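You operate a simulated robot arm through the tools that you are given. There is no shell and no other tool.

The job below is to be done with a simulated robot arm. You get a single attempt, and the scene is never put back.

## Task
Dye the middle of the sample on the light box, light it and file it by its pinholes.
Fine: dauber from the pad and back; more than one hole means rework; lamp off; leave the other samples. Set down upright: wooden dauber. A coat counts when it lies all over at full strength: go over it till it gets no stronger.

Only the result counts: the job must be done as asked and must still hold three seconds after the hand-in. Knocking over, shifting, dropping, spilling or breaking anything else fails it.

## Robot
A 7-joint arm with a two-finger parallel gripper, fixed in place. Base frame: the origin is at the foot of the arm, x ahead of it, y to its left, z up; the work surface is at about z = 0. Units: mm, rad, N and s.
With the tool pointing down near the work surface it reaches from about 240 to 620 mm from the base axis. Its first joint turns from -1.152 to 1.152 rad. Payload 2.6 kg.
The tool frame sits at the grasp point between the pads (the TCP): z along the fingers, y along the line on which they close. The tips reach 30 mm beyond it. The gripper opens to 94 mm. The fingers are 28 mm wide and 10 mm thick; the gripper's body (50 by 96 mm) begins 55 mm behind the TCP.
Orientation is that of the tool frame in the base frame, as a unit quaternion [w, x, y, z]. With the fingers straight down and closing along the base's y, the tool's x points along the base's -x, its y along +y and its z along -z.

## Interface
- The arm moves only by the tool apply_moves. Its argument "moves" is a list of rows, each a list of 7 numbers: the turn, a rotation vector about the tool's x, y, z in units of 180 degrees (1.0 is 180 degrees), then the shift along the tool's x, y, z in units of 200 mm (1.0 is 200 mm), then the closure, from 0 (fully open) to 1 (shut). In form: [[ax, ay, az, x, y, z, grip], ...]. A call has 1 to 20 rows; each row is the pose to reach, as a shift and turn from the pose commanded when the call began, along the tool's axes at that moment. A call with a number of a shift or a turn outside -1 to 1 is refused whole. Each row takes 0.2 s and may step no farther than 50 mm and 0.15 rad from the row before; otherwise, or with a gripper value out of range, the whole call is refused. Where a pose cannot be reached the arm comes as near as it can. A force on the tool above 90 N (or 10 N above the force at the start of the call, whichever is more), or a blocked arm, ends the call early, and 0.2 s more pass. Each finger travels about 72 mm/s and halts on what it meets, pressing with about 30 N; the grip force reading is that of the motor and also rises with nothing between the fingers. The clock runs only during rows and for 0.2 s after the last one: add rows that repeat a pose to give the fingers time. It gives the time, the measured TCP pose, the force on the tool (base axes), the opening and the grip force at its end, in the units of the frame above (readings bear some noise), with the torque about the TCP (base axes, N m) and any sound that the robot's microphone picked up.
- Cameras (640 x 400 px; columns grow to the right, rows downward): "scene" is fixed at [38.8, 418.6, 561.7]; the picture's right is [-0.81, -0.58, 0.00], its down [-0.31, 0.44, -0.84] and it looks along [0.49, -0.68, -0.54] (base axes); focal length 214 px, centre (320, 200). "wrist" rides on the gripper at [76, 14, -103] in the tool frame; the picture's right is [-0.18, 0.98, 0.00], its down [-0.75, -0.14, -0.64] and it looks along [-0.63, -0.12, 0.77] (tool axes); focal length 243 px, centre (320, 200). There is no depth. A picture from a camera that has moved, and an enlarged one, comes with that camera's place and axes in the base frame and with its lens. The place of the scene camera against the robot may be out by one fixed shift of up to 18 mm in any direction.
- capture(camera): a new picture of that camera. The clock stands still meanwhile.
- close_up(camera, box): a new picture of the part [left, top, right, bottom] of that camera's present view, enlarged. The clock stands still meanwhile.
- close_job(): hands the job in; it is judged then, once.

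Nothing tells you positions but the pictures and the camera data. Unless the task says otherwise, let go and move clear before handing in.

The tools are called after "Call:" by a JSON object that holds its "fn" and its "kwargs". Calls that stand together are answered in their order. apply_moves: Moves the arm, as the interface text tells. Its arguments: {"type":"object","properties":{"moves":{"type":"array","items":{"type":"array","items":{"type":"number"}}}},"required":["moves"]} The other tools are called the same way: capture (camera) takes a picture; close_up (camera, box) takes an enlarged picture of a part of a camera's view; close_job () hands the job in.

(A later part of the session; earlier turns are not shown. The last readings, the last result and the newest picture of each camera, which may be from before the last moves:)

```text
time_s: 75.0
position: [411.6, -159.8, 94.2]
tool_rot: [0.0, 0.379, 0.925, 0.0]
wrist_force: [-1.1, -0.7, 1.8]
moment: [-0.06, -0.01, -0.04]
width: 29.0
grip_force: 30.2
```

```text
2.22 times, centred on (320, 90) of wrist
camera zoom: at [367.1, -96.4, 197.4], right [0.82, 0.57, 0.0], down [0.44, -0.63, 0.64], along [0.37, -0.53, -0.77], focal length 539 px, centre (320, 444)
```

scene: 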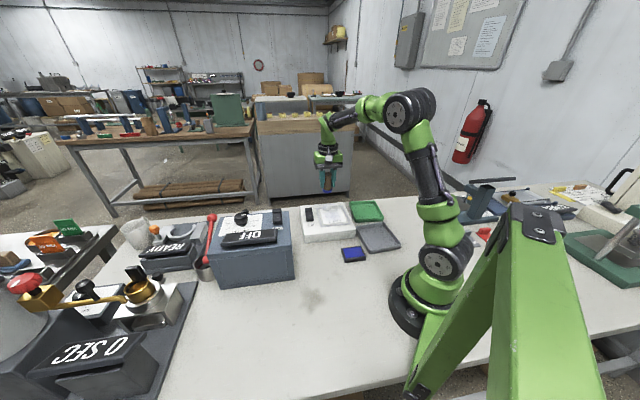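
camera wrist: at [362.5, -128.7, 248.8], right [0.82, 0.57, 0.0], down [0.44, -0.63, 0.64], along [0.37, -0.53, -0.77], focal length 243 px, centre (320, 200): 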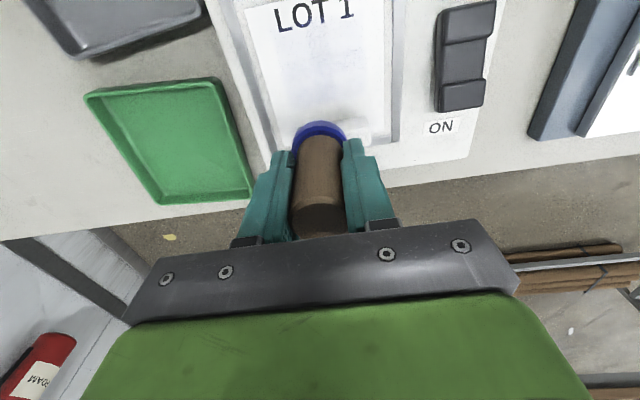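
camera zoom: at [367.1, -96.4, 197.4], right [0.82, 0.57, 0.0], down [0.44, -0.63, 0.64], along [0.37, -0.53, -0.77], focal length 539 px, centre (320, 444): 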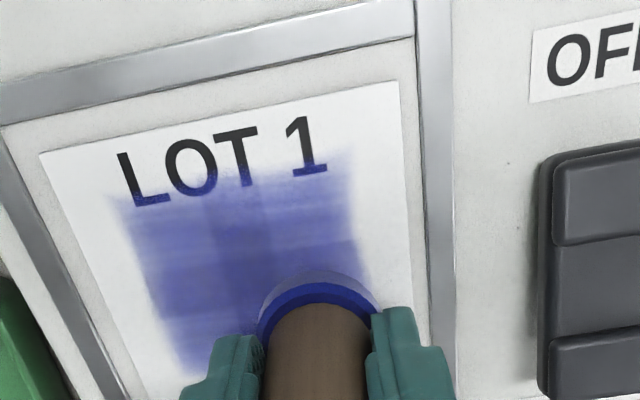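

Call:
{"fn": "apply_moves", "kwargs": {"moves": [[0, 0, 0, 0, 0, 0.004, 0.8], [0, 0, 0, 0, -0.06, 0.004, 0.8], [0, 0, 0, 0, -0.12, 0.004, 0.8], [0, 0, 0, 0, -0.18, 0.004, 0.8], [0, 0, 0, 0.04, -0.18, 0.0055, 0.8], [0, 0, 0, 0.04, -0.12, 0.0055, 0.8], [0, 0, 0, 0.04, -0.06, 0.0055, 0.8], [0, 0, 0, 0.04, 0, 0.0055, 0.8], [0, 0, 0, 0.09, 0, 0.0075, 0.8], [0, 0, 0, 0.09, -0.06, 0.0075, 0.8], [0, 0, 0, 0.09, -0.12, 0.0075, 0.8], [0, 0, 0, 0.09, -0.18, 0.0075, 0.8], [0, 0, 0, 0.14, -0.18, 0.01, 0.8], [0, 0, 0, 0.14, -0.12, 0.01, 0.8], [0, 0, 0, 0.14, -0.06, 0.01, 0.8], [0, 0, 0, 0.14, 0, 0.01, 0.8], [0, 0, 0, 0.19, 0, 0.0125, 0.8], [0, 0, 0, 0.19, -0.06, 0.0125, 0.8], [0, 0, 0, 0.19, -0.12, 0.0125, 0.8], [0, 0, 0, 0.19, -0.18, 0.0125, 0.8]]}}

Call:
{"fn": "apply_moves", "kwargs": {"moves": [[0, 0, 0, 0, 0, -0.1, 0.8], [0, 0, 0, 0, 0, -0.26, 0.8], [0, 0, 0, -0.14, 0.03, -0.26, 0.8], [0, 0, 0, -0.28, 0.057, -0.26, 0.8], [0, 0, 0, -0.28, 0.057, -0.26, 0.8]]}}

Call:
{"fn": "close_up", "kwargs": {"camera": "wrist", "box": [240, 0, 420, 120]}}

Call:
{"fn": "close_up", "kwargs": {"camera": "scene", "box": [310, 200, 360, 235]}}

```text
time_s: 79.2
position: [358.2, -159.5, 93.5]
tool_rot: [0.001, 0.377, 0.926, 0.0]
wrist_force: [1.7, 1.8, 5.1]
moment: [0.08, -0.18, 0.05]
width: 28.8
grip_force: 30.2
```

```text
time_s: 80.4
position: [405.3, -190.4, 145.6]
tool_rot: [0.0, 0.378, 0.926, 0.0]
wrist_force: [-0.5, -0.7, -0.9]
moment: [0.0, 0.01, 0.0]
width: 29.0
grip_force: 29.9
```

```text
3.33 times, centred on (330, 60) of wrist
camera zoom: at [361.0, -125.6, 248.4], right [0.82, 0.57, 0.0], down [0.44, -0.63, 0.64], along [0.37, -0.53, -0.77], focal length 809 px, centre (287, 667)
```

zoom: 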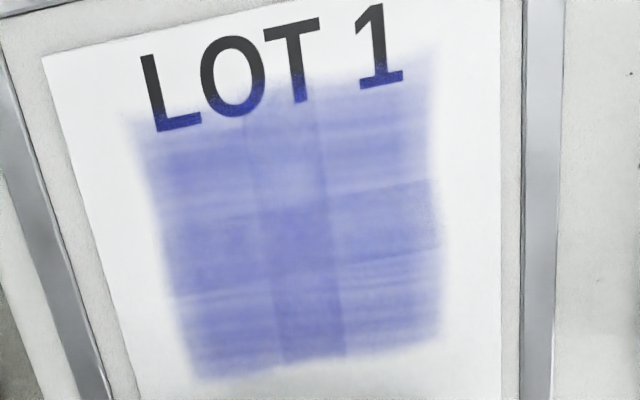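

```text
11.43 times, centred on (335, 218) of scene
camera zoom: at [38.8, 418.6, 561.7], right [-0.81, -0.58, 0.0], down [-0.31, 0.44, -0.84], along [0.49, -0.68, -0.54], focal length 2451 px, centre (149, 0)
```

zoom: 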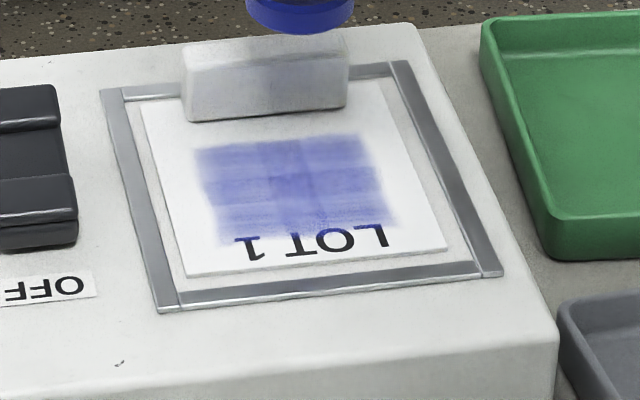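

Call:
{"fn": "apply_moves", "kwargs": {"moves": [[0, 0, 0, 0.2, -0.02, 0, 0.8], [0, 0, 0, 0.4, -0.04, 0, 0.8], [0, 0, 0, 0.5, -0.06, 0, 0.8]]}}

Call:
{"fn": "apply_moves", "kwargs": {"moves": [[0, 0, 0, 0.18, -0.024, 0, 0.8], [0, 0, 0, 0.36, -0.048, 0, 0.8], [0, 0, 0, 0.5385, -0.072, 0, 0.8], [0, 0, 0, 0.5385, -0.072, 0.185, 0.8], [0, 0, 0, 0.5385, -0.072, 0.35, 0.8], [0, 0, 0, 0.5385, -0.072, 0.39, 0.8], [0, 0, 0, 0.5385, -0.072, 0.3975, 0.8], [0, 0, 0, 0.5385, -0.072, 0.402, 0.8], [0, 0, 0, 0.5385, -0.072, 0.402, 0.8]]}}

```text
time_s: 81.2
position: [327.2, -126.9, 145.2]
tool_rot: [0.0, 0.377, 0.926, 0.0]
wrist_force: [0.5, 0.4, -0.3]
moment: [-0.01, -0.01, -0.01]
width: 29.3
grip_force: 29.9
```

```text
time_s: 83.2
position: [240.6, -63.4, 63.0]
tool_rot: [0.0, 0.379, 0.926, -0.001]
wrist_force: [-1.1, -0.7, 10.6]
moment: [-0.06, -0.13, -0.03]
width: 29.2
grip_force: 30.3
```

Call:
{"fn": "apply_moves", "kwargs": {"moves": [[0, 0, 0, 0, 0, 0, 0.8], [0, 0, 0, 0, 0, -0.19, 0.8], [0, 0, 0, 0, 0, -0.375, 0.8], [0, 0, 0, -0.19, 0.02, -0.375, 0.8], [0, 0, 0, -0.38, 0.04, -0.375, 0.8], [0, 0, 0, -0.57, 0.06, -0.375, 0.8], [0, 0, 0, -0.7585, 0.075, -0.375, 0.8], [0, 0, 0, -0.7585, 0.075, -0.27, 0.8], [0, 0, 0, -0.7585, 0.075, -0.17, 0.8], [0, 0, 0, -0.7585, 0.075, -0.147, 0.8], [0, 0, 0, -0.7585, 0.075, -0.1405, 0.8], [0, 0, 0, -0.7585, 0.075, -0.1405, 0.8]]}}

```text
time_s: 85.8
position: [359.9, -158.4, 94.2]
tool_rot: [0.001, 0.378, 0.926, 0.0]
wrist_force: [-0.8, 0.9, 5.0]
moment: [0.03, -0.07, 0.01]
width: 29.1
grip_force: 30.1
```

Call:
{"fn": "apply_moves", "kwargs": {"moves": [[0, 0, 0, 0, 0, 0.002, 0.8], [0, 0, 0, 0, 0.06, 0.002, 0.8], [0, 0, 0, 0, 0.12, 0.002, 0.8], [0, 0, 0, 0, 0.18, 0.002, 0.8], [0, 0, 0, -0.05, 0.18, -0.001, 0.8], [0, 0, 0, -0.05, 0.12, -0.001, 0.8], [0, 0, 0, -0.05, 0.06, -0.001, 0.8], [0, 0, 0, -0.05, 0, -0.001, 0.8], [0, 0, 0, -0.1, 0, -0.0035, 0.8], [0, 0, 0, -0.1, 0.06, -0.0035, 0.8], [0, 0, 0, -0.1, 0.12, -0.0035, 0.8], [0, 0, 0, -0.1, 0.18, -0.0035, 0.8], [0, 0, 0, -0.15, 0.18, -0.006, 0.8], [0, 0, 0, -0.15, 0.12, -0.006, 0.8], [0, 0, 0, -0.15, 0.06, -0.006, 0.8], [0, 0, 0, -0.15, 0, -0.006, 0.8], [0, 0, 0, -0.19, 0, -0.008, 0.8], [0, 0, 0, -0.19, 0.06, -0.008, 0.8], [0, 0, 0, -0.19, 0.12, -0.008, 0.8], [0, 0, 0, -0.19, 0.18, -0.008, 0.8]]}}

Call:
{"fn": "apply_moves", "kwargs": {"moves": [[0, 0, 0, 0, -0.06, 0.002, 0.8], [0, 0, 0, 0, -0.12, 0.002, 0.8], [0, 0, 0, 0, -0.18, 0.002, 0.8], [0, 0, 0, 0.04, -0.18, 0.0035, 0.8], [0, 0, 0, 0.04, -0.12, 0.0035, 0.8], [0, 0, 0, 0.04, -0.06, 0.0035, 0.8], [0, 0, 0, 0.04, 0, 0.0035, 0.8], [0, 0, 0, 0.09, 0, 0.006, 0.8], [0, 0, 0, 0.09, -0.06, 0.006, 0.8], [0, 0, 0, 0.09, -0.12, 0.006, 0.8], [0, 0, 0, 0.09, -0.18, 0.006, 0.8], [0, 0, 0, 0.14, -0.18, 0.0085, 0.8], [0, 0, 0, 0.14, -0.12, 0.0085, 0.8], [0, 0, 0, 0.14, -0.06, 0.0085, 0.8], [0, 0, 0, 0.14, 0, 0.0085, 0.8], [0, 0, 0, 0.19, 0, 0.0115, 0.8], [0, 0, 0, 0.19, -0.06, 0.0115, 0.8], [0, 0, 0, 0.19, -0.12, 0.0115, 0.8], [0, 0, 0, 0.19, -0.18, 0.0115, 0.8]]}}

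Call:
{"fn": "apply_moves", "kwargs": {"moves": [[0, 0, 0, 0, 0, -0.1, 0.8], [0, 0, 0, 0, 0, -0.26, 0.8], [0, 0, 0, -0.14, 0.03, -0.26, 0.8], [0, 0, 0, -0.28, 0.057, -0.26, 0.8], [0, 0, 0, -0.28, 0.057, -0.26, 0.8]]}}

Call:
{"fn": "close_up", "kwargs": {"camera": "wrist", "box": [240, 0, 420, 120]}}

Call:
{"fn": "close_up", "kwargs": {"camera": "scene", "box": [310, 200, 360, 235]}}

```text
time_s: 90.0
position: [410.2, -159.0, 95.0]
tool_rot: [0.0, 0.379, 0.926, 0.0]
wrist_force: [-0.4, -0.2, -0.9]
moment: [0.01, -0.04, 0.03]
width: 28.9
grip_force: 29.6
```

```text
time_s: 94.0
position: [359.3, -158.3, 92.6]
tool_rot: [0.0, 0.377, 0.926, -0.001]
wrist_force: [4.5, 3.4, 16.1]
moment: [0.11, -0.3, 0.04]
width: 29.1
grip_force: 30.0
```

```text
time_s: 95.2
position: [405.6, -192.6, 144.9]
tool_rot: [0.0, 0.378, 0.926, 0.0]
wrist_force: [0.8, 0.2, -0.9]
moment: [-0.02, -0.01, 0.01]
width: 29.2
grip_force: 29.9
```

```text
3.33 times, centred on (330, 60) of wrist
camera zoom: at [361.5, -127.5, 248.4], right [0.82, 0.57, 0.0], down [0.44, -0.63, 0.64], along [0.37, -0.53, -0.77], focal length 809 px, centre (287, 667)
```

zoom: 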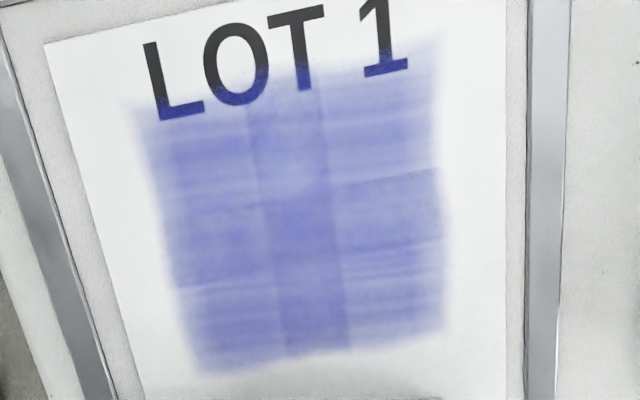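

```text
11.43 times, centred on (335, 218) of scene
camera zoom: at [38.8, 418.6, 561.7], right [-0.81, -0.58, 0.0], down [-0.31, 0.44, -0.84], along [0.49, -0.68, -0.54], focal length 2451 px, centre (149, 0)
```

zoom: 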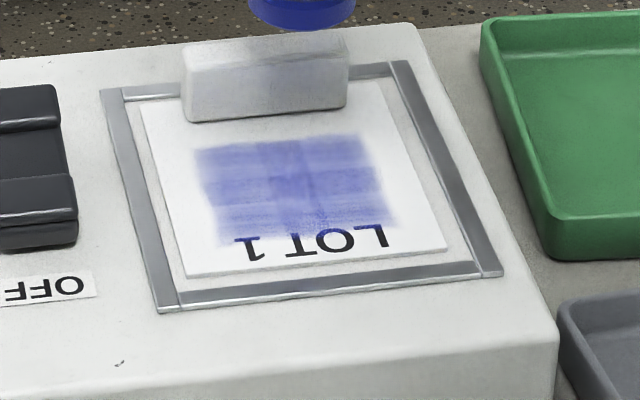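

The colour looks nearly saturated. To be sure, I'll give the tab-side rows another pass with confirmed contact force.

Call:
{"fn": "apply_moves", "kwargs": {"moves": [[0, 0, 0, 0.09, -0.057, 0.05, 0.8], [0, 0, 0, 0.09, -0.057, 0.2, 0.8], [0, 0, 0, 0.09, -0.057, 0.245, 0.8], [0, 0, 0, 0.09, -0.057, 0.252, 0.8], [0, 0, 0, 0.09, -0.057, 0.252, 0.8]]}}

```text
time_s: 96.4
position: [386.6, -184.4, 93.7]
tool_rot: [0.0, 0.379, 0.925, -0.001]
wrist_force: [-1.3, -1.7, 7.3]
moment: [-0.12, -0.01, -0.04]
width: 29.3
grip_force: 30.2
```

Call:
{"fn": "apply_moves", "kwargs": {"moves": [[0, 0, 0, 0, 0.06, 0.003, 0.8], [0, 0, 0, 0, 0.12, 0.003, 0.8], [0, 0, 0, 0, 0.18, 0.003, 0.8], [0, 0, 0, 0, 0.12, 0.003, 0.8], [0, 0, 0, 0, 0.06, 0.003, 0.8], [0, 0, 0, 0, 0, 0.003, 0.8], [0, 0, 0, 0.04, 0, 0.004, 0.8], [0, 0, 0, 0.04, 0.06, 0.004, 0.8], [0, 0, 0, 0.04, 0.12, 0.004, 0.8], [0, 0, 0, 0.04, 0.18, 0.004, 0.8], [0, 0, 0, 0.04, 0.12, 0.004, 0.8], [0, 0, 0, 0.04, 0.06, 0.004, 0.8], [0, 0, 0, 0.04, 0, 0.004, 0.8], [0, 0, 0, 0.09, 0, 0.006, 0.8], [0, 0, 0, 0.09, 0.06, 0.006, 0.8], [0, 0, 0, 0.09, 0.12, 0.006, 0.8], [0, 0, 0, 0.09, 0.18, 0.006, 0.8], [0, 0, 0, 0.09, 0.12, 0.006, 0.8], [0, 0, 0, 0.09, 0.06, 0.006, 0.8], [0, 0, 0, 0.09, 0, 0.006, 0.8]]}}

Call:
{"fn": "apply_moves", "kwargs": {"moves": [[0, 0, 0, 0.05, 0, 0.003, 0.8], [0, 0, 0, 0.05, 0.06, 0.003, 0.8], [0, 0, 0, 0.05, 0.12, 0.003, 0.8], [0, 0, 0, 0.05, 0.18, 0.003, 0.8], [0, 0, 0, 0.05, 0.12, 0.003, 0.8], [0, 0, 0, 0.05, 0.06, 0.003, 0.8], [0, 0, 0, 0.05, 0, 0.003, 0.8], [0, 0, 0, 0.1, 0, 0.006, 0.8], [0, 0, 0, 0.1, 0.06, 0.006, 0.8], [0, 0, 0, 0.1, 0.12, 0.006, 0.8], [0, 0, 0, 0.1, 0.18, 0.006, 0.8], [0, 0, 0, 0.1, 0.12, 0.006, 0.8], [0, 0, 0, 0.1, 0.06, 0.006, 0.8], [0, 0, 0, 0.1, 0, 0.006, 0.8]]}}

Call:
{"fn": "apply_moves", "kwargs": {"moves": [[0, 0, 0, 0, 0, -0.1, 0.8], [0, 0, 0, 0, 0, -0.26, 0.8], [0, 0, 0, -0.14, 0.03, -0.26, 0.8], [0, 0, 0, -0.28, 0.057, -0.26, 0.8], [0, 0, 0, -0.28, 0.057, -0.26, 0.8]]}}

Call:
{"fn": "close_up", "kwargs": {"camera": "wrist", "box": [240, 0, 420, 120]}}

Call:
{"fn": "close_up", "kwargs": {"camera": "scene", "box": [310, 200, 360, 235]}}

```text
time_s: 100.6
position: [373.4, -171.4, 93.4]
tool_rot: [0.0, 0.378, 0.926, 0.001]
wrist_force: [4.6, 5.9, 16.5]
moment: [0.14, -0.26, 0.04]
width: 29.6
grip_force: 30.1
```

```text
time_s: 103.6
position: [359.4, -158.8, 91.6]
tool_rot: [0.001, 0.377, 0.926, 0.001]
wrist_force: [3.7, 4.2, 16.0]
moment: [0.23, -0.2, 0.01]
width: 29.6
grip_force: 29.8
```

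```text
time_s: 104.8
position: [404.5, -188.9, 142.9]
tool_rot: [0.0, 0.377, 0.926, 0.0]
wrist_force: [0.3, 0.0, -0.8]
moment: [0.0, 0.01, -0.01]
width: 29.4
grip_force: 29.9
```

```text
3.33 times, centred on (330, 60) of wrist
camera zoom: at [360.1, -125.9, 246.9], right [0.82, 0.57, 0.0], down [0.44, -0.63, 0.64], along [0.37, -0.53, -0.77], focal length 809 px, centre (287, 667)
```

zoom: 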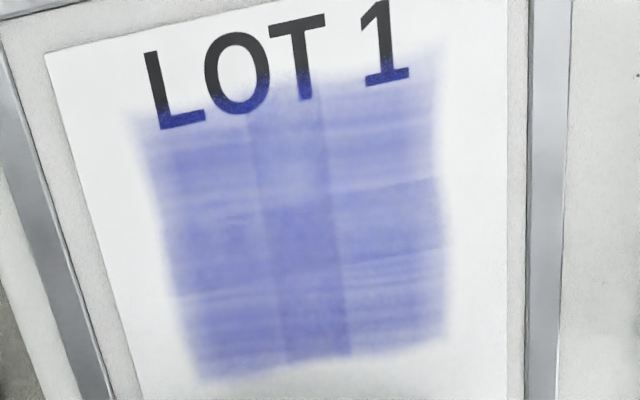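

```text
11.43 times, centred on (335, 218) of scene
camera zoom: at [38.8, 418.6, 561.7], right [-0.81, -0.58, 0.0], down [-0.31, 0.44, -0.84], along [0.49, -0.68, -0.54], focal length 2451 px, centre (149, 0)
```

zoom: 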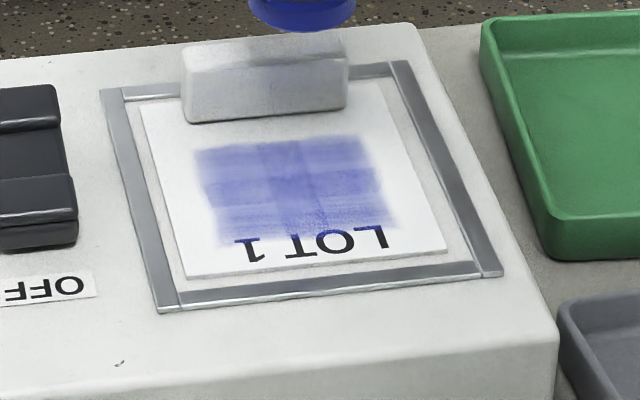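

The dye seems saturated (the zone is really four overlapping quadrant patches). I'll record close-ups as a baseline, then re-ink and do one more full pass to verify it gets no stronger.

Call:
{"fn": "close_up", "kwargs": {"camera": "wrist", "box": [270, 20, 390, 100]}}

Call:
{"fn": "apply_moves", "kwargs": {"moves": [[0, 0, 0, 0.2, -0.02, 0, 0.8], [0, 0, 0, 0.4, -0.04, 0, 0.8], [0, 0, 0, 0.5, -0.06, 0, 0.8]]}}

Call:
{"fn": "apply_moves", "kwargs": {"moves": [[0, 0, 0, 0.18, -0.024, 0, 0.8], [0, 0, 0, 0.36, -0.048, 0, 0.8], [0, 0, 0, 0.5385, -0.072, 0, 0.8], [0, 0, 0, 0.5385, -0.072, 0.185, 0.8], [0, 0, 0, 0.5385, -0.072, 0.35, 0.8], [0, 0, 0, 0.5385, -0.072, 0.385, 0.8], [0, 0, 0, 0.5385, -0.072, 0.392, 0.8], [0, 0, 0, 0.5385, -0.072, 0.397, 0.8], [0, 0, 0, 0.5385, -0.072, 0.397, 0.8]]}}

```text
5.00 times, centred on (330, 60) of wrist
camera zoom: at [360.1, -125.9, 246.9], right [0.82, 0.57, 0.0], down [0.44, -0.63, 0.64], along [0.37, -0.53, -0.77], focal length 1213 px, centre (270, 900)
```

zoom: 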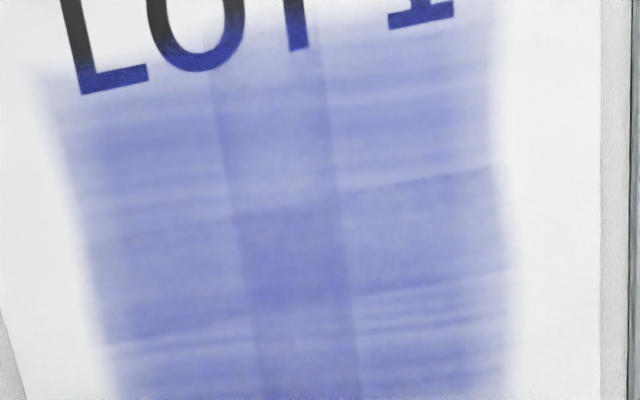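

```text
time_s: 105.6
position: [326.2, -128.4, 143.7]
tool_rot: [-0.001, 0.377, 0.926, 0.001]
wrist_force: [1.1, 0.0, -1.6]
moment: [0.0, 0.0, 0.05]
width: 29.1
grip_force: 29.8
```

```text
time_s: 107.6
position: [241.9, -63.1, 63.8]
tool_rot: [0.001, 0.377, 0.926, 0.0]
wrist_force: [-0.8, 0.0, -1.1]
moment: [0.0, -0.01, -0.01]
width: 29.4
grip_force: 30.2
```

Call:
{"fn": "apply_moves", "kwargs": {"moves": [[0, 0, 0, 0, 0, 0.005, 0.8], [0, 0, 0, 0, 0, 0.009, 0.8], [0, 0, 0, 0, 0, 0.009, 0.8]]}}

```text
time_s: 108.4
position: [241.2, -63.4, 62.1]
tool_rot: [0.0, 0.378, 0.926, 0.0]
wrist_force: [-0.3, -0.3, -0.3]
moment: [0.0, 0.01, 0.02]
width: 29.2
grip_force: 30.2
```

Call:
{"fn": "apply_moves", "kwargs": {"moves": [[0, 0, 0, 0, 0, 0.004, 0.8], [0, 0, 0, 0, 0, 0.008, 0.8], [0, 0, 0, 0, 0, 0.008, 0.8]]}}

Call:
{"fn": "close_up", "kwargs": {"camera": "scene", "box": [325, 220, 385, 270]}}

```text
time_s: 109.2
position: [240.7, -63.4, 61.7]
tool_rot: [0.0, 0.378, 0.926, 0.001]
wrist_force: [-0.5, 5.4, 29.5]
moment: [0.21, 0.07, -0.02]
width: 29.4
grip_force: 29.7
```

```text
8.00 times, centred on (355, 245) of scene
camera zoom: at [38.7, 418.7, 561.7], right [-0.81, -0.58, 0.0], down [-0.31, 0.44, -0.84], along [0.49, -0.68, -0.54], focal length 1716 px, centre (40, -160)
```

zoom: 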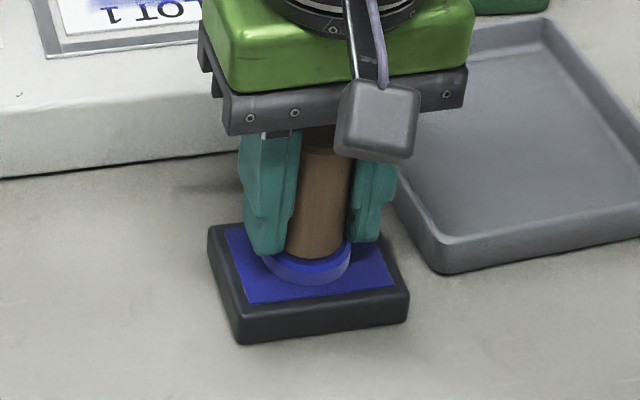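

Call:
{"fn": "apply_moves", "kwargs": {"moves": [[0, 0, 0, 0, 0, -0.19, 0.8], [0, 0, 0, 0, 0, -0.375, 0.8], [0, 0, 0, -0.19, 0.02, -0.375, 0.8], [0, 0, 0, -0.38, 0.04, -0.375, 0.8], [0, 0, 0, -0.57, 0.06, -0.375, 0.8], [0, 0, 0, -0.7585, 0.075, -0.375, 0.8], [0, 0, 0, -0.7585, 0.075, -0.27, 0.8], [0, 0, 0, -0.7585, 0.075, -0.18, 0.8], [0, 0, 0, -0.7585, 0.075, -0.157, 0.8], [0, 0, 0, -0.7585, 0.075, -0.152, 0.8], [0, 0, 0, -0.7585, 0.075, -0.152, 0.8]]}}

```text
time_s: 111.6
position: [359.5, -158.0, 91.5]
tool_rot: [0.0, 0.378, 0.926, 0.001]
wrist_force: [-0.1, -0.4, 0.7]
moment: [-0.02, 0.0, 0.03]
width: 29.1
grip_force: 30.1
```

Call:
{"fn": "apply_moves", "kwargs": {"moves": [[0, 0, 0, 0, 0, 0.0035, 0.8], [0, 0, 0, 0, 0.06, 0.0035, 0.8], [0, 0, 0, 0, 0.12, 0.0035, 0.8], [0, 0, 0, 0, 0.18, 0.0035, 0.8], [0, 0, 0, -0.05, 0.18, 0.0015, 0.8], [0, 0, 0, -0.05, 0.12, 0.0015, 0.8], [0, 0, 0, -0.05, 0.06, 0.0015, 0.8], [0, 0, 0, -0.05, 0, 0.0015, 0.8], [0, 0, 0, -0.1, 0, -0.001, 0.8], [0, 0, 0, -0.1, 0.06, -0.001, 0.8], [0, 0, 0, -0.1, 0.12, -0.001, 0.8], [0, 0, 0, -0.1, 0.18, -0.001, 0.8], [0, 0, 0, -0.15, 0.18, -0.003, 0.8], [0, 0, 0, -0.15, 0.12, -0.003, 0.8], [0, 0, 0, -0.15, 0.06, -0.003, 0.8], [0, 0, 0, -0.15, 0, -0.003, 0.8], [0, 0, 0, -0.19, 0, -0.0045, 0.8], [0, 0, 0, -0.19, 0.06, -0.0045, 0.8], [0, 0, 0, -0.19, 0.12, -0.0045, 0.8], [0, 0, 0, -0.19, 0.18, -0.0045, 0.8]]}}

Call:
{"fn": "apply_moves", "kwargs": {"moves": [[0, 0, 0, 0, -0.06, 0.001, 0.8], [0, 0, 0, 0, -0.12, 0.001, 0.8], [0, 0, 0, 0, -0.18, 0.001, 0.8], [0, 0, 0, 0.04, -0.18, 0.003, 0.8], [0, 0, 0, 0.04, -0.12, 0.003, 0.8], [0, 0, 0, 0.04, -0.06, 0.003, 0.8], [0, 0, 0, 0.04, 0, 0.003, 0.8], [0, 0, 0, 0.09, 0, 0.005, 0.8], [0, 0, 0, 0.09, -0.06, 0.005, 0.8], [0, 0, 0, 0.09, -0.12, 0.005, 0.8], [0, 0, 0, 0.09, -0.18, 0.005, 0.8], [0, 0, 0, 0.14, -0.18, 0.0075, 0.8], [0, 0, 0, 0.14, -0.12, 0.0075, 0.8], [0, 0, 0, 0.14, -0.06, 0.0075, 0.8], [0, 0, 0, 0.14, 0, 0.0075, 0.8], [0, 0, 0, 0.19, 0, 0.01, 0.8], [0, 0, 0, 0.19, -0.06, 0.01, 0.8], [0, 0, 0, 0.19, -0.12, 0.01, 0.8], [0, 0, 0, 0.19, -0.18, 0.01, 0.8]]}}

Call:
{"fn": "apply_moves", "kwargs": {"moves": [[0, 0, 0, 0, 0, -0.1, 0.8], [0, 0, 0, 0, 0, -0.265, 0.8], [0, 0, 0, -0.14, 0.03, -0.265, 0.8], [0, 0, 0, -0.28, 0.057, -0.265, 0.8], [0, 0, 0, -0.28, 0.057, -0.265, 0.8]]}}

Call:
{"fn": "close_up", "kwargs": {"camera": "wrist", "box": [270, 20, 390, 100]}}

Call:
{"fn": "close_up", "kwargs": {"camera": "wrist", "box": [240, 0, 420, 120]}}

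Call:
{"fn": "close_up", "kwargs": {"camera": "scene", "box": [310, 200, 360, 235]}}

```text
time_s: 115.8
position: [409.7, -161.2, 90.7]
tool_rot: [-0.002, 0.378, 0.926, 0.0]
wrist_force: [-1.9, -1.8, 7.6]
moment: [-0.15, 0.0, 0.0]
width: 29.0
grip_force: 29.7
```

```text
time_s: 119.8
position: [359.2, -159.7, 90.6]
tool_rot: [0.0, 0.379, 0.926, 0.0]
wrist_force: [4.0, 3.7, 15.5]
moment: [0.15, -0.25, 0.03]
width: 29.3
grip_force: 30.1
```

```text
time_s: 121.0
position: [406.3, -190.1, 144.0]
tool_rot: [0.0, 0.378, 0.926, 0.0]
wrist_force: [-0.9, -0.6, -0.2]
moment: [-0.01, 0.01, -0.01]
width: 29.2
grip_force: 30.0
```

```text
5.00 times, centred on (330, 60) of wrist
camera zoom: at [361.1, -125.6, 246.3], right [0.82, 0.57, 0.0], down [0.44, -0.63, 0.64], along [0.37, -0.53, -0.77], focal length 1213 px, centre (270, 900)
```

zoom: 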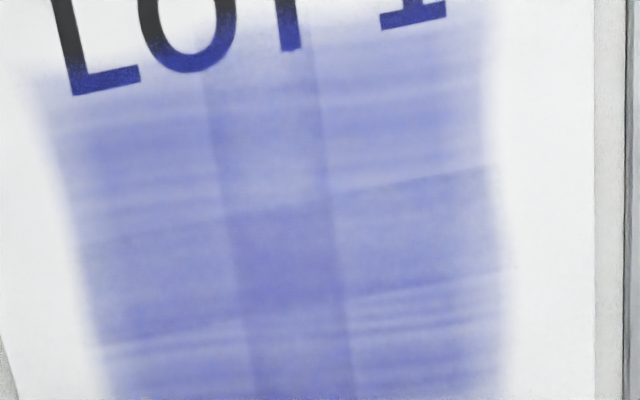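

```text
3.33 times, centred on (330, 60) of wrist
camera zoom: at [361.1, -125.6, 246.3], right [0.82, 0.57, 0.0], down [0.44, -0.63, 0.64], along [0.37, -0.53, -0.77], focal length 809 px, centre (287, 667)
```

zoom: 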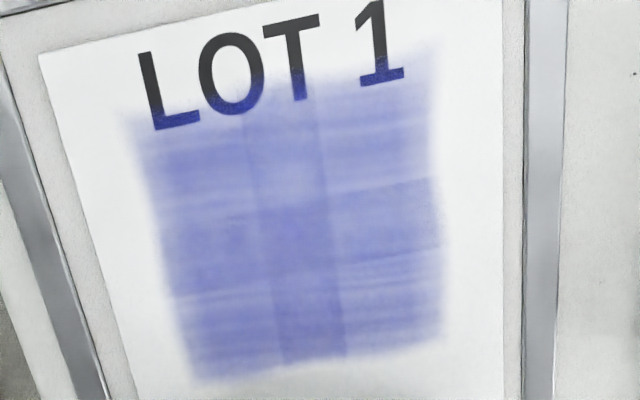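

```text
11.43 times, centred on (335, 218) of scene
camera zoom: at [38.8, 418.6, 561.7], right [-0.81, -0.58, 0.0], down [-0.31, 0.44, -0.84], along [0.49, -0.68, -0.54], focal length 2451 px, centre (149, 0)
```

zoom: 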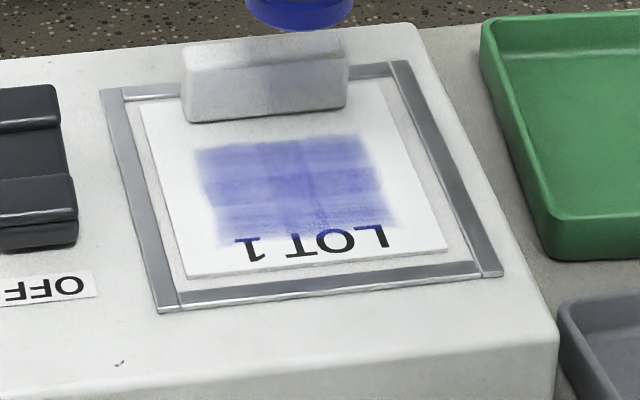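

The coat is unchanged after a fresh re-inked pass, so it is at full strength. Now I'll return the dauber to the spot where it originally stood.

Call:
{"fn": "apply_moves", "kwargs": {"moves": [[0, 0, 0, 0.17, 0.06, 0, 0.8], [0, 0, 0, 0.34, 0.12, 0, 0.8], [0, 0, 0, 0.5, 0.18, 0, 0.8], [0, 0, 0, 0.5, 0.18, 0, 0.8]]}}

Call:
{"fn": "apply_moves", "kwargs": {"moves": [[0, 0, 0, 0.18, 0.063, 0, 0.8], [0, 0, 0, 0.36, 0.126, 0, 0.8], [0, 0, 0, 0.5395, 0.1885, 0, 0.8], [0, 0, 0, 0.5395, 0.1885, 0.15, 0.8], [0, 0, 0, 0.5395, 0.1885, 0.3, 0.8], [0, 0, 0, 0.5395, 0.1885, 0.43, 0.8], [0, 0, 0, 0.5395, 0.1885, 0.43, 0.8]]}}

Call:
{"fn": "close_up", "kwargs": {"camera": "wrist", "box": [220, 0, 420, 180]}}

Call:
{"fn": "close_up", "kwargs": {"camera": "scene", "box": [290, 200, 390, 280]}}

```text
time_s: 122.0
position: [356.8, -93.4, 142.8]
tool_rot: [-0.001, 0.378, 0.926, 0.0]
wrist_force: [0.5, 0.5, -0.4]
moment: [-0.01, 0.0, -0.02]
width: 29.4
grip_force: 29.9
```

```text
time_s: 123.6
position: [312.2, 8.7, 54.9]
tool_rot: [0.0, 0.378, 0.926, 0.0]
wrist_force: [0.1, 0.9, -0.1]
moment: [0.0, 0.01, -0.02]
width: 29.2
grip_force: 29.8
```

```text
2.22 times, centred on (320, 90) of wrist
camera zoom: at [266.3, 71.9, 157.6], right [0.82, 0.57, 0.0], down [0.44, -0.63, 0.64], along [0.37, -0.53, -0.77], focal length 539 px, centre (320, 444)
```

zoom: 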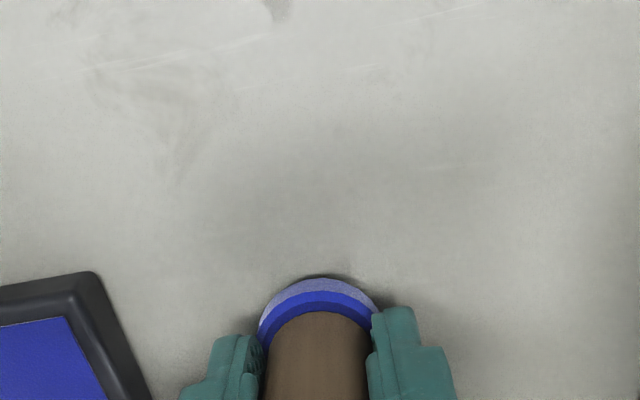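

```text
5.00 times, centred on (340, 240) of scene
camera zoom: at [38.8, 418.6, 561.7], right [-0.81, -0.58, 0.0], down [-0.31, 0.44, -0.84], along [0.49, -0.68, -0.54], focal length 1072 px, centre (220, 0)
```

zoom: 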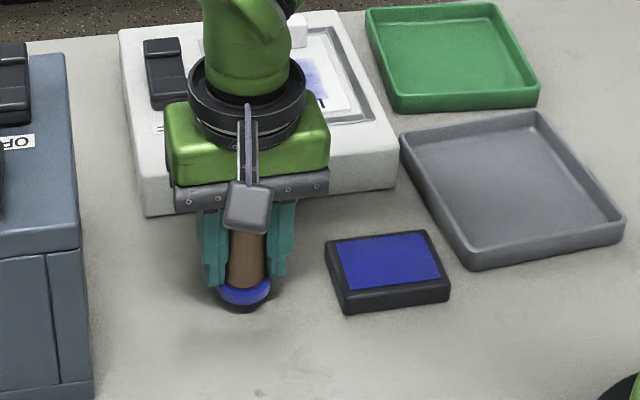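

Call:
{"fn": "apply_moves", "kwargs": {"moves": [[0, 0, 0, 0.005, -0.005, 0.02, 0.8], [0, 0, 0, 0.005, -0.005, 0.04, 0.8], [0, 0, 0, 0.005, -0.005, 0.04, 0.8]]}}

Call:
{"fn": "apply_moves", "kwargs": {"moves": [[0, 0, 0, 0, 0, 0.005, 0.8], [0, 0, 0, 0, 0, 0.01, 0.8], [0, 0, 0, 0, 0, 0.01, 0.8]]}}

```text
time_s: 124.4
position: [309.3, 8.8, 48.5]
tool_rot: [0.0, 0.378, 0.926, 0.0]
wrist_force: [0.1, -0.5, -0.2]
moment: [-0.01, 0.0, 0.04]
width: 29.2
grip_force: 30.0
```

```text
time_s: 125.2
position: [309.6, 8.6, 45.8]
tool_rot: [0.0, 0.378, 0.926, 0.0]
wrist_force: [0.8, -0.5, -0.4]
moment: [-0.02, 0.02, 0.01]
width: 29.4
grip_force: 29.9
```

Call:
{"fn": "apply_moves", "kwargs": {"moves": [[0, 0, 0, 0, 0, 0.004, 0.8], [0, 0, 0, 0, 0, 0.0075, 0.8], [0, 0, 0, 0, 0, 0.0075, 0.8]]}}

Call:
{"fn": "close_up", "kwargs": {"camera": "scene", "box": [290, 220, 370, 280]}}

```text
time_s: 126.0
position: [308.7, 8.9, 45.1]
tool_rot: [0.0, 0.377, 0.926, 0.0]
wrist_force: [-0.1, -0.3, -1.2]
moment: [0.0, 0.0, -0.04]
width: 29.7
grip_force: 30.3
```

```text
6.67 times, centred on (330, 250) of scene
camera zoom: at [38.8, 418.6, 561.7], right [-0.81, -0.58, 0.0], down [-0.31, 0.44, -0.84], along [0.49, -0.68, -0.54], focal length 1430 px, centre (253, -133)
```

zoom: 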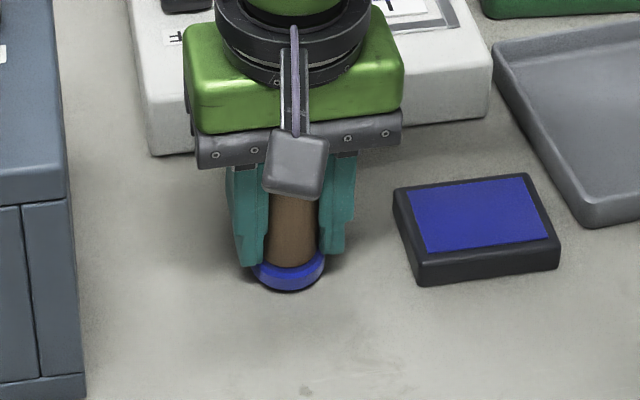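

Call:
{"fn": "apply_moves", "kwargs": {"moves": [[0, 0, 0, 0, 0, 0.004, 0.8], [0, 0, 0, 0, 0, 0.0075, 0.8], [0, 0, 0, 0, 0, 0.0075, 0.8]]}}

```text
time_s: 126.8
position: [307.3, 9.4, 44.2]
tool_rot: [0.0, 0.378, 0.926, -0.001]
wrist_force: [-0.5, 0.4, -0.5]
moment: [-0.02, -0.03, -0.02]
width: 29.3
grip_force: 30.3
```

Call:
{"fn": "apply_moves", "kwargs": {"moves": [[0, 0, 0, 0, 0, 0.004, 0.8], [0, 0, 0, 0, 0, 0.0075, 0.8], [0, 0, 0, 0, 0, 0.0075, 0.8]]}}

```text
time_s: 127.6
position: [307.5, 8.2, 42.6]
tool_rot: [0.0, 0.378, 0.926, 0.001]
wrist_force: [-0.8, 4.2, 10.6]
moment: [0.09, 0.01, 0.0]
width: 29.4
grip_force: 29.8
```

The dauber is standing on the bench (10.6 N). I'll release it partially and lift straight up.

Call:
{"fn": "apply_moves", "kwargs": {"moves": [[0, 0, 0, 0, 0, 0, 0.65], [0, 0, 0, 0, 0, 0, 0.55], [0, 0, 0, 0, 0, 0, 0.45], [0, 0, 0, 0, 0, 0, 0.45]]}}

Call:
{"fn": "close_up", "kwargs": {"camera": "scene", "box": [290, 220, 370, 280]}}

Call:
{"fn": "close_up", "kwargs": {"camera": "wrist", "box": [220, 60, 420, 240]}}

```text
time_s: 128.6
position: [307.2, 7.5, 42.1]
tool_rot: [-0.001, 0.378, 0.926, 0.0]
wrist_force: [-0.6, 0.6, -1.1]
moment: [0.02, 0.0, 0.03]
width: 51.8
grip_force: 0.1
```

```text
6.67 times, centred on (330, 250) of scene
camera zoom: at [38.8, 418.6, 561.7], right [-0.81, -0.58, 0.0], down [-0.31, 0.44, -0.84], along [0.49, -0.68, -0.54], focal length 1430 px, centre (253, -133)
```

zoom: 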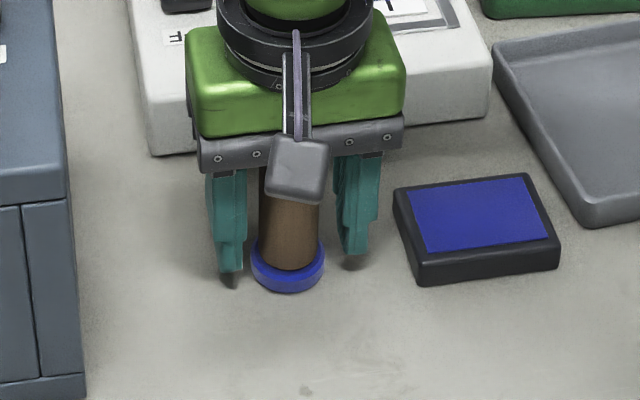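

```text
2.22 times, centred on (320, 150) of wrist
camera zoom: at [263.0, 71.9, 145.6], right [0.82, 0.57, 0.0], down [0.44, -0.63, 0.64], along [0.37, -0.53, -0.77], focal length 539 px, centre (320, 311)
```

zoom: 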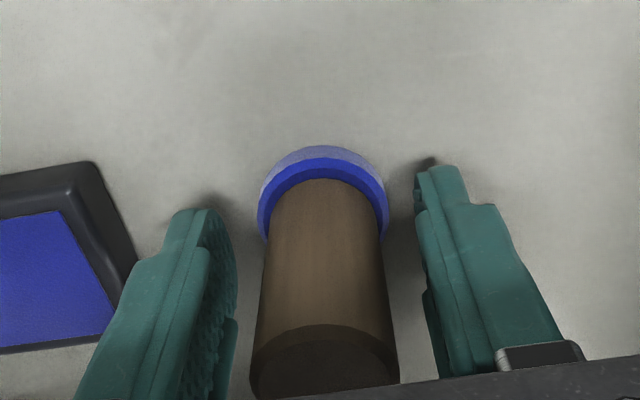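

The dauber stands upright at its original spot. I'll lift clear, close the fingers, and go look at the light box switch.

Call:
{"fn": "apply_moves", "kwargs": {"moves": [[0, 0, 0, 0, 0, -0.15, 0.45], [0, 0, 0, 0, 0, -0.35, 0.45], [0, 0, 0, 0, 0, -0.6, 0.45], [0, 0, 0, -0.2, 0.02, -0.6, 0.8], [0, 0, 0, -0.4, 0.04, -0.6, 1], [0, 0, 0, -0.6, 0.06, -0.6, 1], [0, 0, 0, -0.8, 0.09, -0.6, 1], [0, 0, 0, -0.8, 0.09, -0.6, 1]]}}

Call:
{"fn": "capture", "kwargs": {"camera": "wrist"}}

Call:
{"fn": "close_up", "kwargs": {"camera": "scene", "box": [290, 190, 410, 280]}}

```text
time_s: 130.4
position: [437.7, -93.3, 162.3]
tool_rot: [0.0, 0.377, 0.926, 0.0]
wrist_force: [0.0, -0.2, -0.4]
moment: [0.01, -0.05, 0.04]
width: 0.0
grip_force: 30.2
```

```text
taken
camera wrist: at [393.0, -28.3, 264.9], right [0.82, 0.57, 0.0], down [0.44, -0.63, 0.64], along [0.37, -0.53, -0.77], focal length 243 px, centre (320, 200)
```

wrist: 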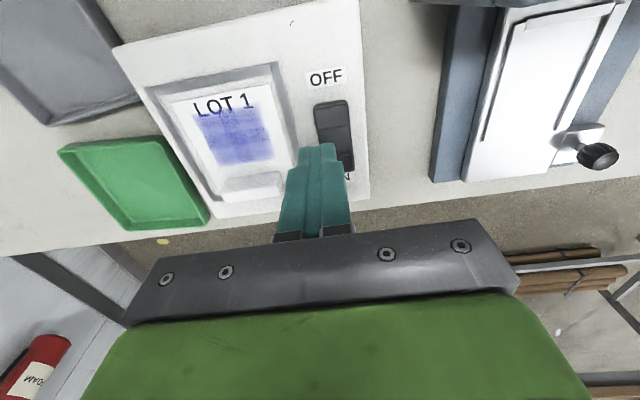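

```text
4.44 times, centred on (350, 235) of scene
camera zoom: at [38.8, 418.6, 561.7], right [-0.81, -0.58, 0.0], down [-0.31, 0.44, -0.84], along [0.49, -0.68, -0.54], focal length 953 px, centre (187, 44)
```

zoom: 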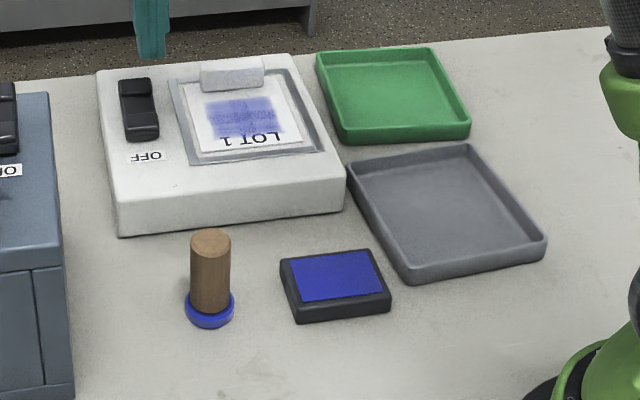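

Call:
{"fn": "apply_moves", "kwargs": {"moves": [[0, 0, 0, -0.15, 0.03, 0, 1], [0, 0, 0, -0.3, 0.06, 0, 1], [0, 0, 0, -0.3, 0.06, 0, 1]]}}

Call:
{"fn": "capture", "kwargs": {"camera": "wrist"}}

Call:
{"fn": "close_up", "kwargs": {"camera": "wrist", "box": [250, 0, 430, 140]}}

Call:
{"fn": "close_up", "kwargs": {"camera": "scene", "box": [295, 195, 335, 235]}}

```text
time_s: 131.2
position: [487.3, -125.0, 161.8]
tool_rot: [0.001, 0.378, 0.926, 0.0]
wrist_force: [-0.7, -0.2, 0.0]
moment: [0.04, -0.01, 0.0]
width: 0.0
grip_force: 30.3
```

```text
taken
camera wrist: at [442.1, -62.4, 264.5], right [0.82, 0.57, 0.0], down [0.44, -0.63, 0.64], along [0.37, -0.53, -0.77], focal length 243 px, centre (320, 200)
```

wrist: 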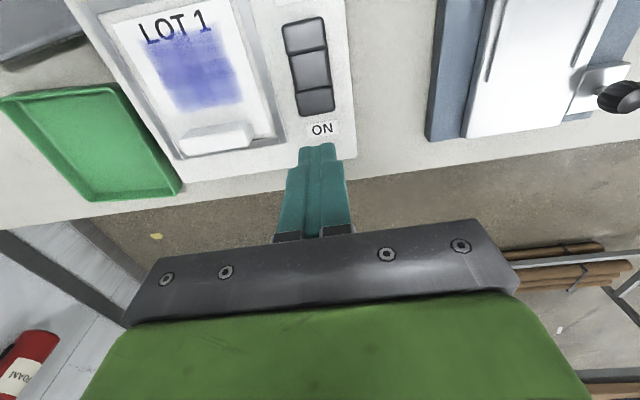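

```text
2.86 times, centred on (340, 70) of wrist
camera zoom: at [442.1, -62.4, 264.5], right [0.82, 0.57, 0.0], down [0.44, -0.63, 0.64], along [0.37, -0.53, -0.77], focal length 693 px, centre (263, 571)
```

zoom: 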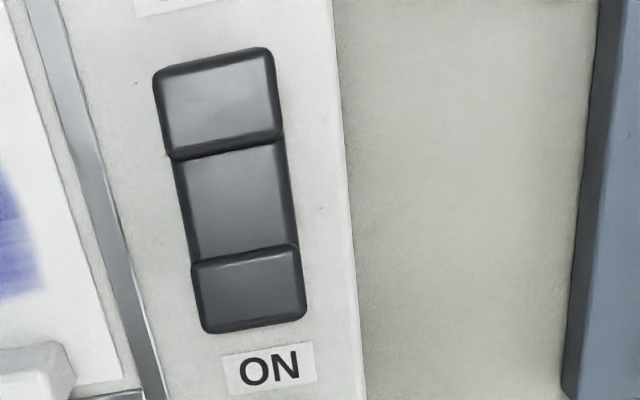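

```text
10.00 times, centred on (315, 215) of scene
camera zoom: at [38.8, 418.6, 561.7], right [-0.81, -0.58, 0.0], down [-0.31, 0.44, -0.84], along [0.49, -0.68, -0.54], focal length 2145 px, centre (370, 50)
```

zoom: 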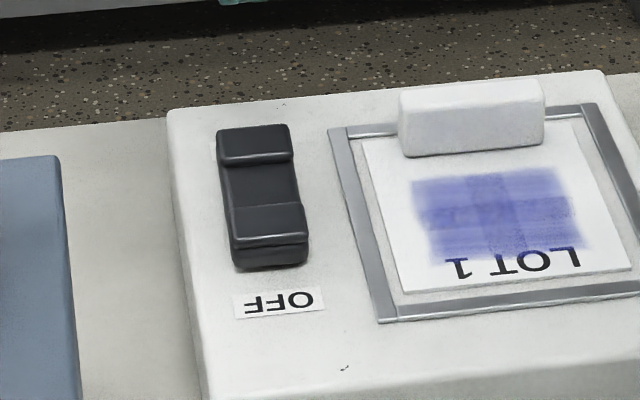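

The switch's ON end is near (477,-118). I'll position the closed fingertips above it and press down gently.

Call:
{"fn": "apply_moves", "kwargs": {"moves": [[0, 0, 0, 0.042, -0.01, 0.1, 1], [0, 0, 0, 0.042, -0.01, 0.2, 1], [0, 0, 0, 0.042, -0.01, 0.29, 1], [0, 0, 0, 0.042, -0.01, 0.29, 1]]}}

Call:
{"fn": "close_up", "kwargs": {"camera": "scene", "box": [295, 190, 345, 235]}}

Call:
{"fn": "close_up", "kwargs": {"camera": "wrist", "box": [220, 0, 420, 180]}}

```text
time_s: 132.2
position: [479.6, -119.2, 104.8]
tool_rot: [0.001, 0.378, 0.926, -0.001]
wrist_force: [1.1, -0.5, 1.9]
moment: [-0.04, -0.02, 0.03]
width: 0.0
grip_force: 29.8
```

```text
8.89 times, centred on (320, 212) of scene
camera zoom: at [38.8, 418.6, 561.7], right [-0.81, -0.58, 0.0], down [-0.31, 0.44, -0.84], along [0.49, -0.68, -0.54], focal length 1906 px, centre (320, 89)
```

zoom: 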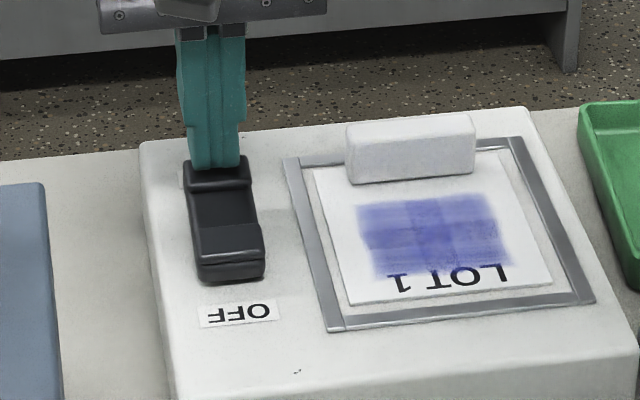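

```text
2.22 times, centred on (320, 90) of wrist
camera zoom: at [434.1, -54.5, 207.8], right [0.82, 0.57, 0.0], down [0.44, -0.63, 0.64], along [0.37, -0.53, -0.77], focal length 539 px, centre (320, 444)
```

zoom: 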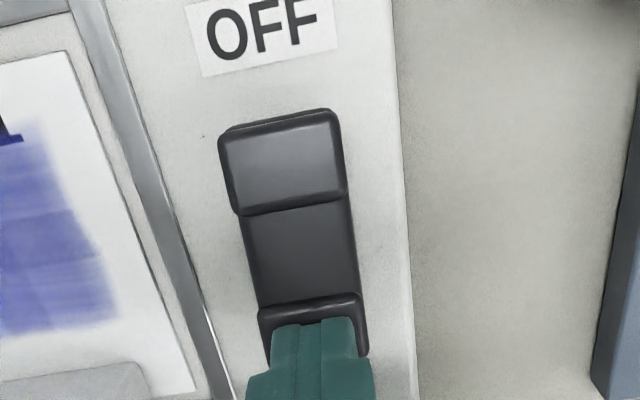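

Call:
{"fn": "apply_moves", "kwargs": {"moves": [[0, 0, 0, 0, 0, 0.01, 1], [0, 0, 0, 0, 0, 0.02, 1], [0, 0, 0, 0, 0, 0.03, 1], [0, 0, 0, 0, 0, 0.03, 1]]}}

Call:
{"fn": "close_up", "kwargs": {"camera": "scene", "box": [295, 190, 345, 235]}}

```text
time_s: 133.2
position: [476.6, -119.0, 97.5]
tool_rot: [-0.001, 0.378, 0.926, 0.001]
wrist_force: [0.3, 0.1, 0.2]
moment: [0.0, -0.02, -0.02]
width: 0.0
grip_force: 29.8
```

```text
8.89 times, centred on (320, 212) of scene
camera zoom: at [38.8, 418.6, 561.7], right [-0.81, -0.58, 0.0], down [-0.31, 0.44, -0.84], along [0.49, -0.68, -0.54], focal length 1906 px, centre (320, 89)
```

zoom: 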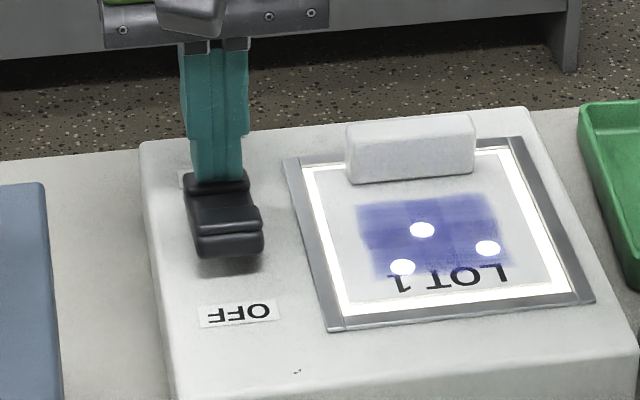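

The lamp is on and bright pinholes show through the dye. I'll lift and look closely to count them.

Call:
{"fn": "close_up", "kwargs": {"camera": "scene", "box": [318, 205, 362, 232]}}

Call:
{"fn": "apply_moves", "kwargs": {"moves": [[0, 0, 0, 0, 0, -0.1, 1], [0, 0, 0, 0, 0, -0.25, 1], [0, 0, 0, -0.1, -0.2, -0.25, 1], [0, 0, 0, -0.15, -0.4, -0.25, 1], [0, 0, 0, -0.15, -0.45, -0.25, 1]]}}

Call:
{"fn": "capture", "kwargs": {"camera": "wrist"}}

Call:
{"fn": "close_up", "kwargs": {"camera": "scene", "box": [290, 190, 410, 280]}}

```text
14.55 times, centred on (340, 218) of scene
camera zoom: at [38.8, 418.6, 561.7], right [-0.81, -0.58, 0.0], down [-0.31, 0.44, -0.84], along [0.49, -0.68, -0.54], focal length 3120 px, centre (29, -69)
```

zoom: 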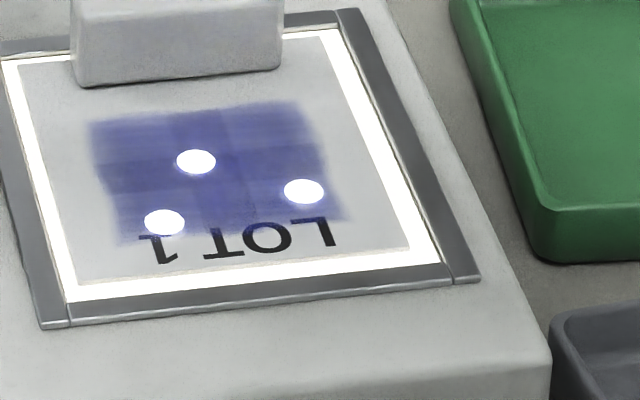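

```text
time_s: 134.4
position: [438.2, -208.5, 148.3]
tool_rot: [0.0, 0.378, 0.926, -0.001]
wrist_force: [-0.6, 0.0, -0.8]
moment: [-0.03, -0.04, -0.02]
width: 0.1
grip_force: 30.1
```

```text
taken
camera wrist: at [393.8, -142.7, 252.2], right [0.82, 0.57, 0.0], down [0.44, -0.63, 0.64], along [0.37, -0.53, -0.77], focal length 243 px, centre (320, 200)
```

wrist: 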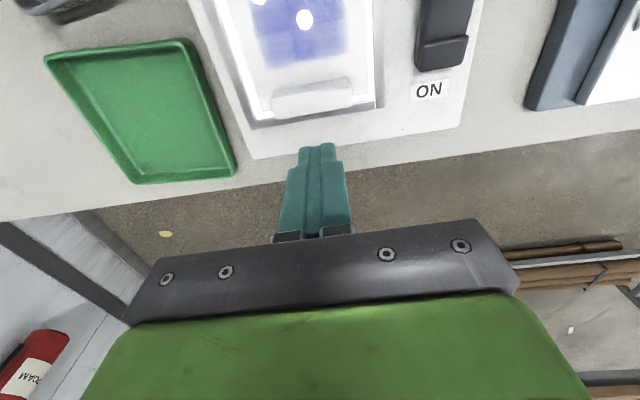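

```text
4.44 times, centred on (350, 235) of scene
camera zoom: at [38.8, 418.6, 561.7], right [-0.81, -0.58, 0.0], down [-0.31, 0.44, -0.84], along [0.49, -0.68, -0.54], focal length 953 px, centre (187, 44)
```

zoom: 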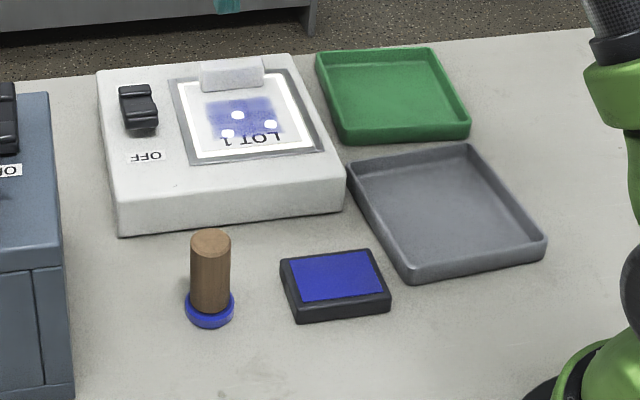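

There are clearly three pinholes, so the sample is rework and goes to the grey tray. First I'll switch the lamp off by pressing the OFF end of the rocker.

Call:
{"fn": "apply_moves", "kwargs": {"moves": [[0, 0, 0, 0.1, 0.115, 0, 1], [0, 0, 0, 0.21, 0.23, 0, 1], [0, 0, 0, 0.32, 0.345, 0, 1], [0, 0, 0, 0.422, 0.458, 0, 1], [0, 0, 0, 0.422, 0.458, 0, 1]]}}

Call:
{"fn": "close_up", "kwargs": {"camera": "wrist", "box": [180, 0, 420, 180]}}

Call:
{"fn": "close_up", "kwargs": {"camera": "scene", "box": [295, 190, 345, 235]}}

```text
time_s: 135.6
position: [444.9, -82.1, 149.8]
tool_rot: [0.0, 0.378, 0.926, 0.0]
wrist_force: [0.9, -0.1, -0.4]
moment: [0.01, 0.0, -0.04]
width: 0.2
grip_force: 29.9
```

```text
2.22 times, centred on (300, 90) of wrist
camera zoom: at [399.9, -17.8, 252.3], right [0.82, 0.57, 0.0], down [0.44, -0.63, 0.64], along [0.37, -0.53, -0.77], focal length 539 px, centre (364, 444)
```

zoom: 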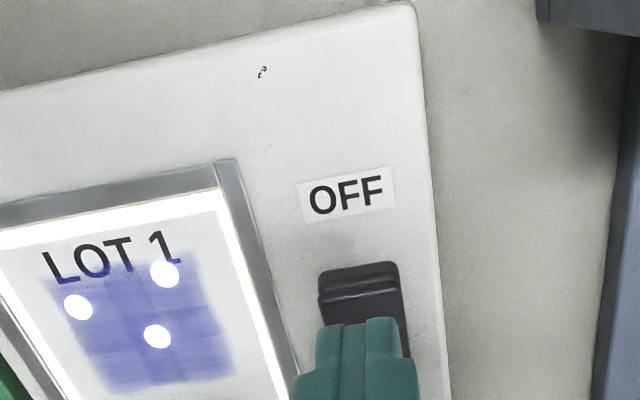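

```text
8.89 times, centred on (320, 212) of scene
camera zoom: at [38.8, 418.6, 561.7], right [-0.81, -0.58, 0.0], down [-0.31, 0.44, -0.84], along [0.49, -0.68, -0.54], focal length 1906 px, centre (320, 89)
```

zoom: 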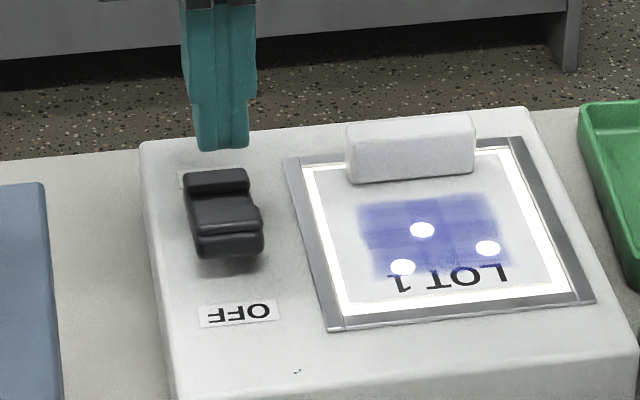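

Call:
{"fn": "apply_moves", "kwargs": {"moves": [[0, 0, 0, 0.02, 0, 0.1, 1], [0, 0, 0, 0.02, 0, 0.18, 1], [0, 0, 0, 0.02, 0, 0.2, 1], [0, 0, 0, 0.02, 0, 0.22, 1], [0, 0, 0, 0.02, 0, 0.22, 1]]}}

Call:
{"fn": "close_up", "kwargs": {"camera": "scene", "box": [295, 190, 345, 235]}}

```text
time_s: 136.8
position: [440.1, -78.2, 105.2]
tool_rot: [0.0, 0.378, 0.926, 0.0]
wrist_force: [-0.9, 0.9, 1.9]
moment: [0.05, -0.01, 0.02]
width: 0.0
grip_force: 29.8
```

```text
8.89 times, centred on (320, 212) of scene
camera zoom: at [38.8, 418.6, 561.7], right [-0.81, -0.58, 0.0], down [-0.31, 0.44, -0.84], along [0.49, -0.68, -0.54], focal length 1906 px, centre (320, 89)
```

zoom: 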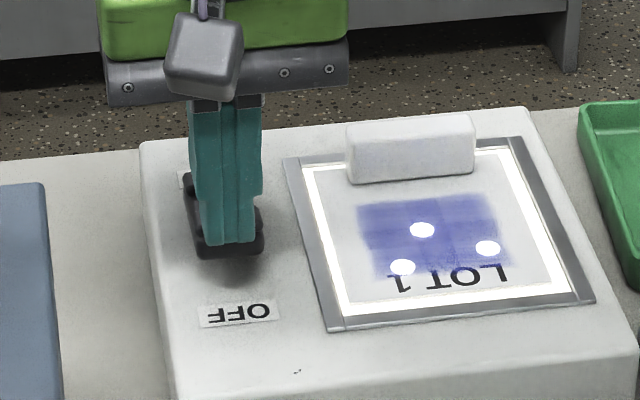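

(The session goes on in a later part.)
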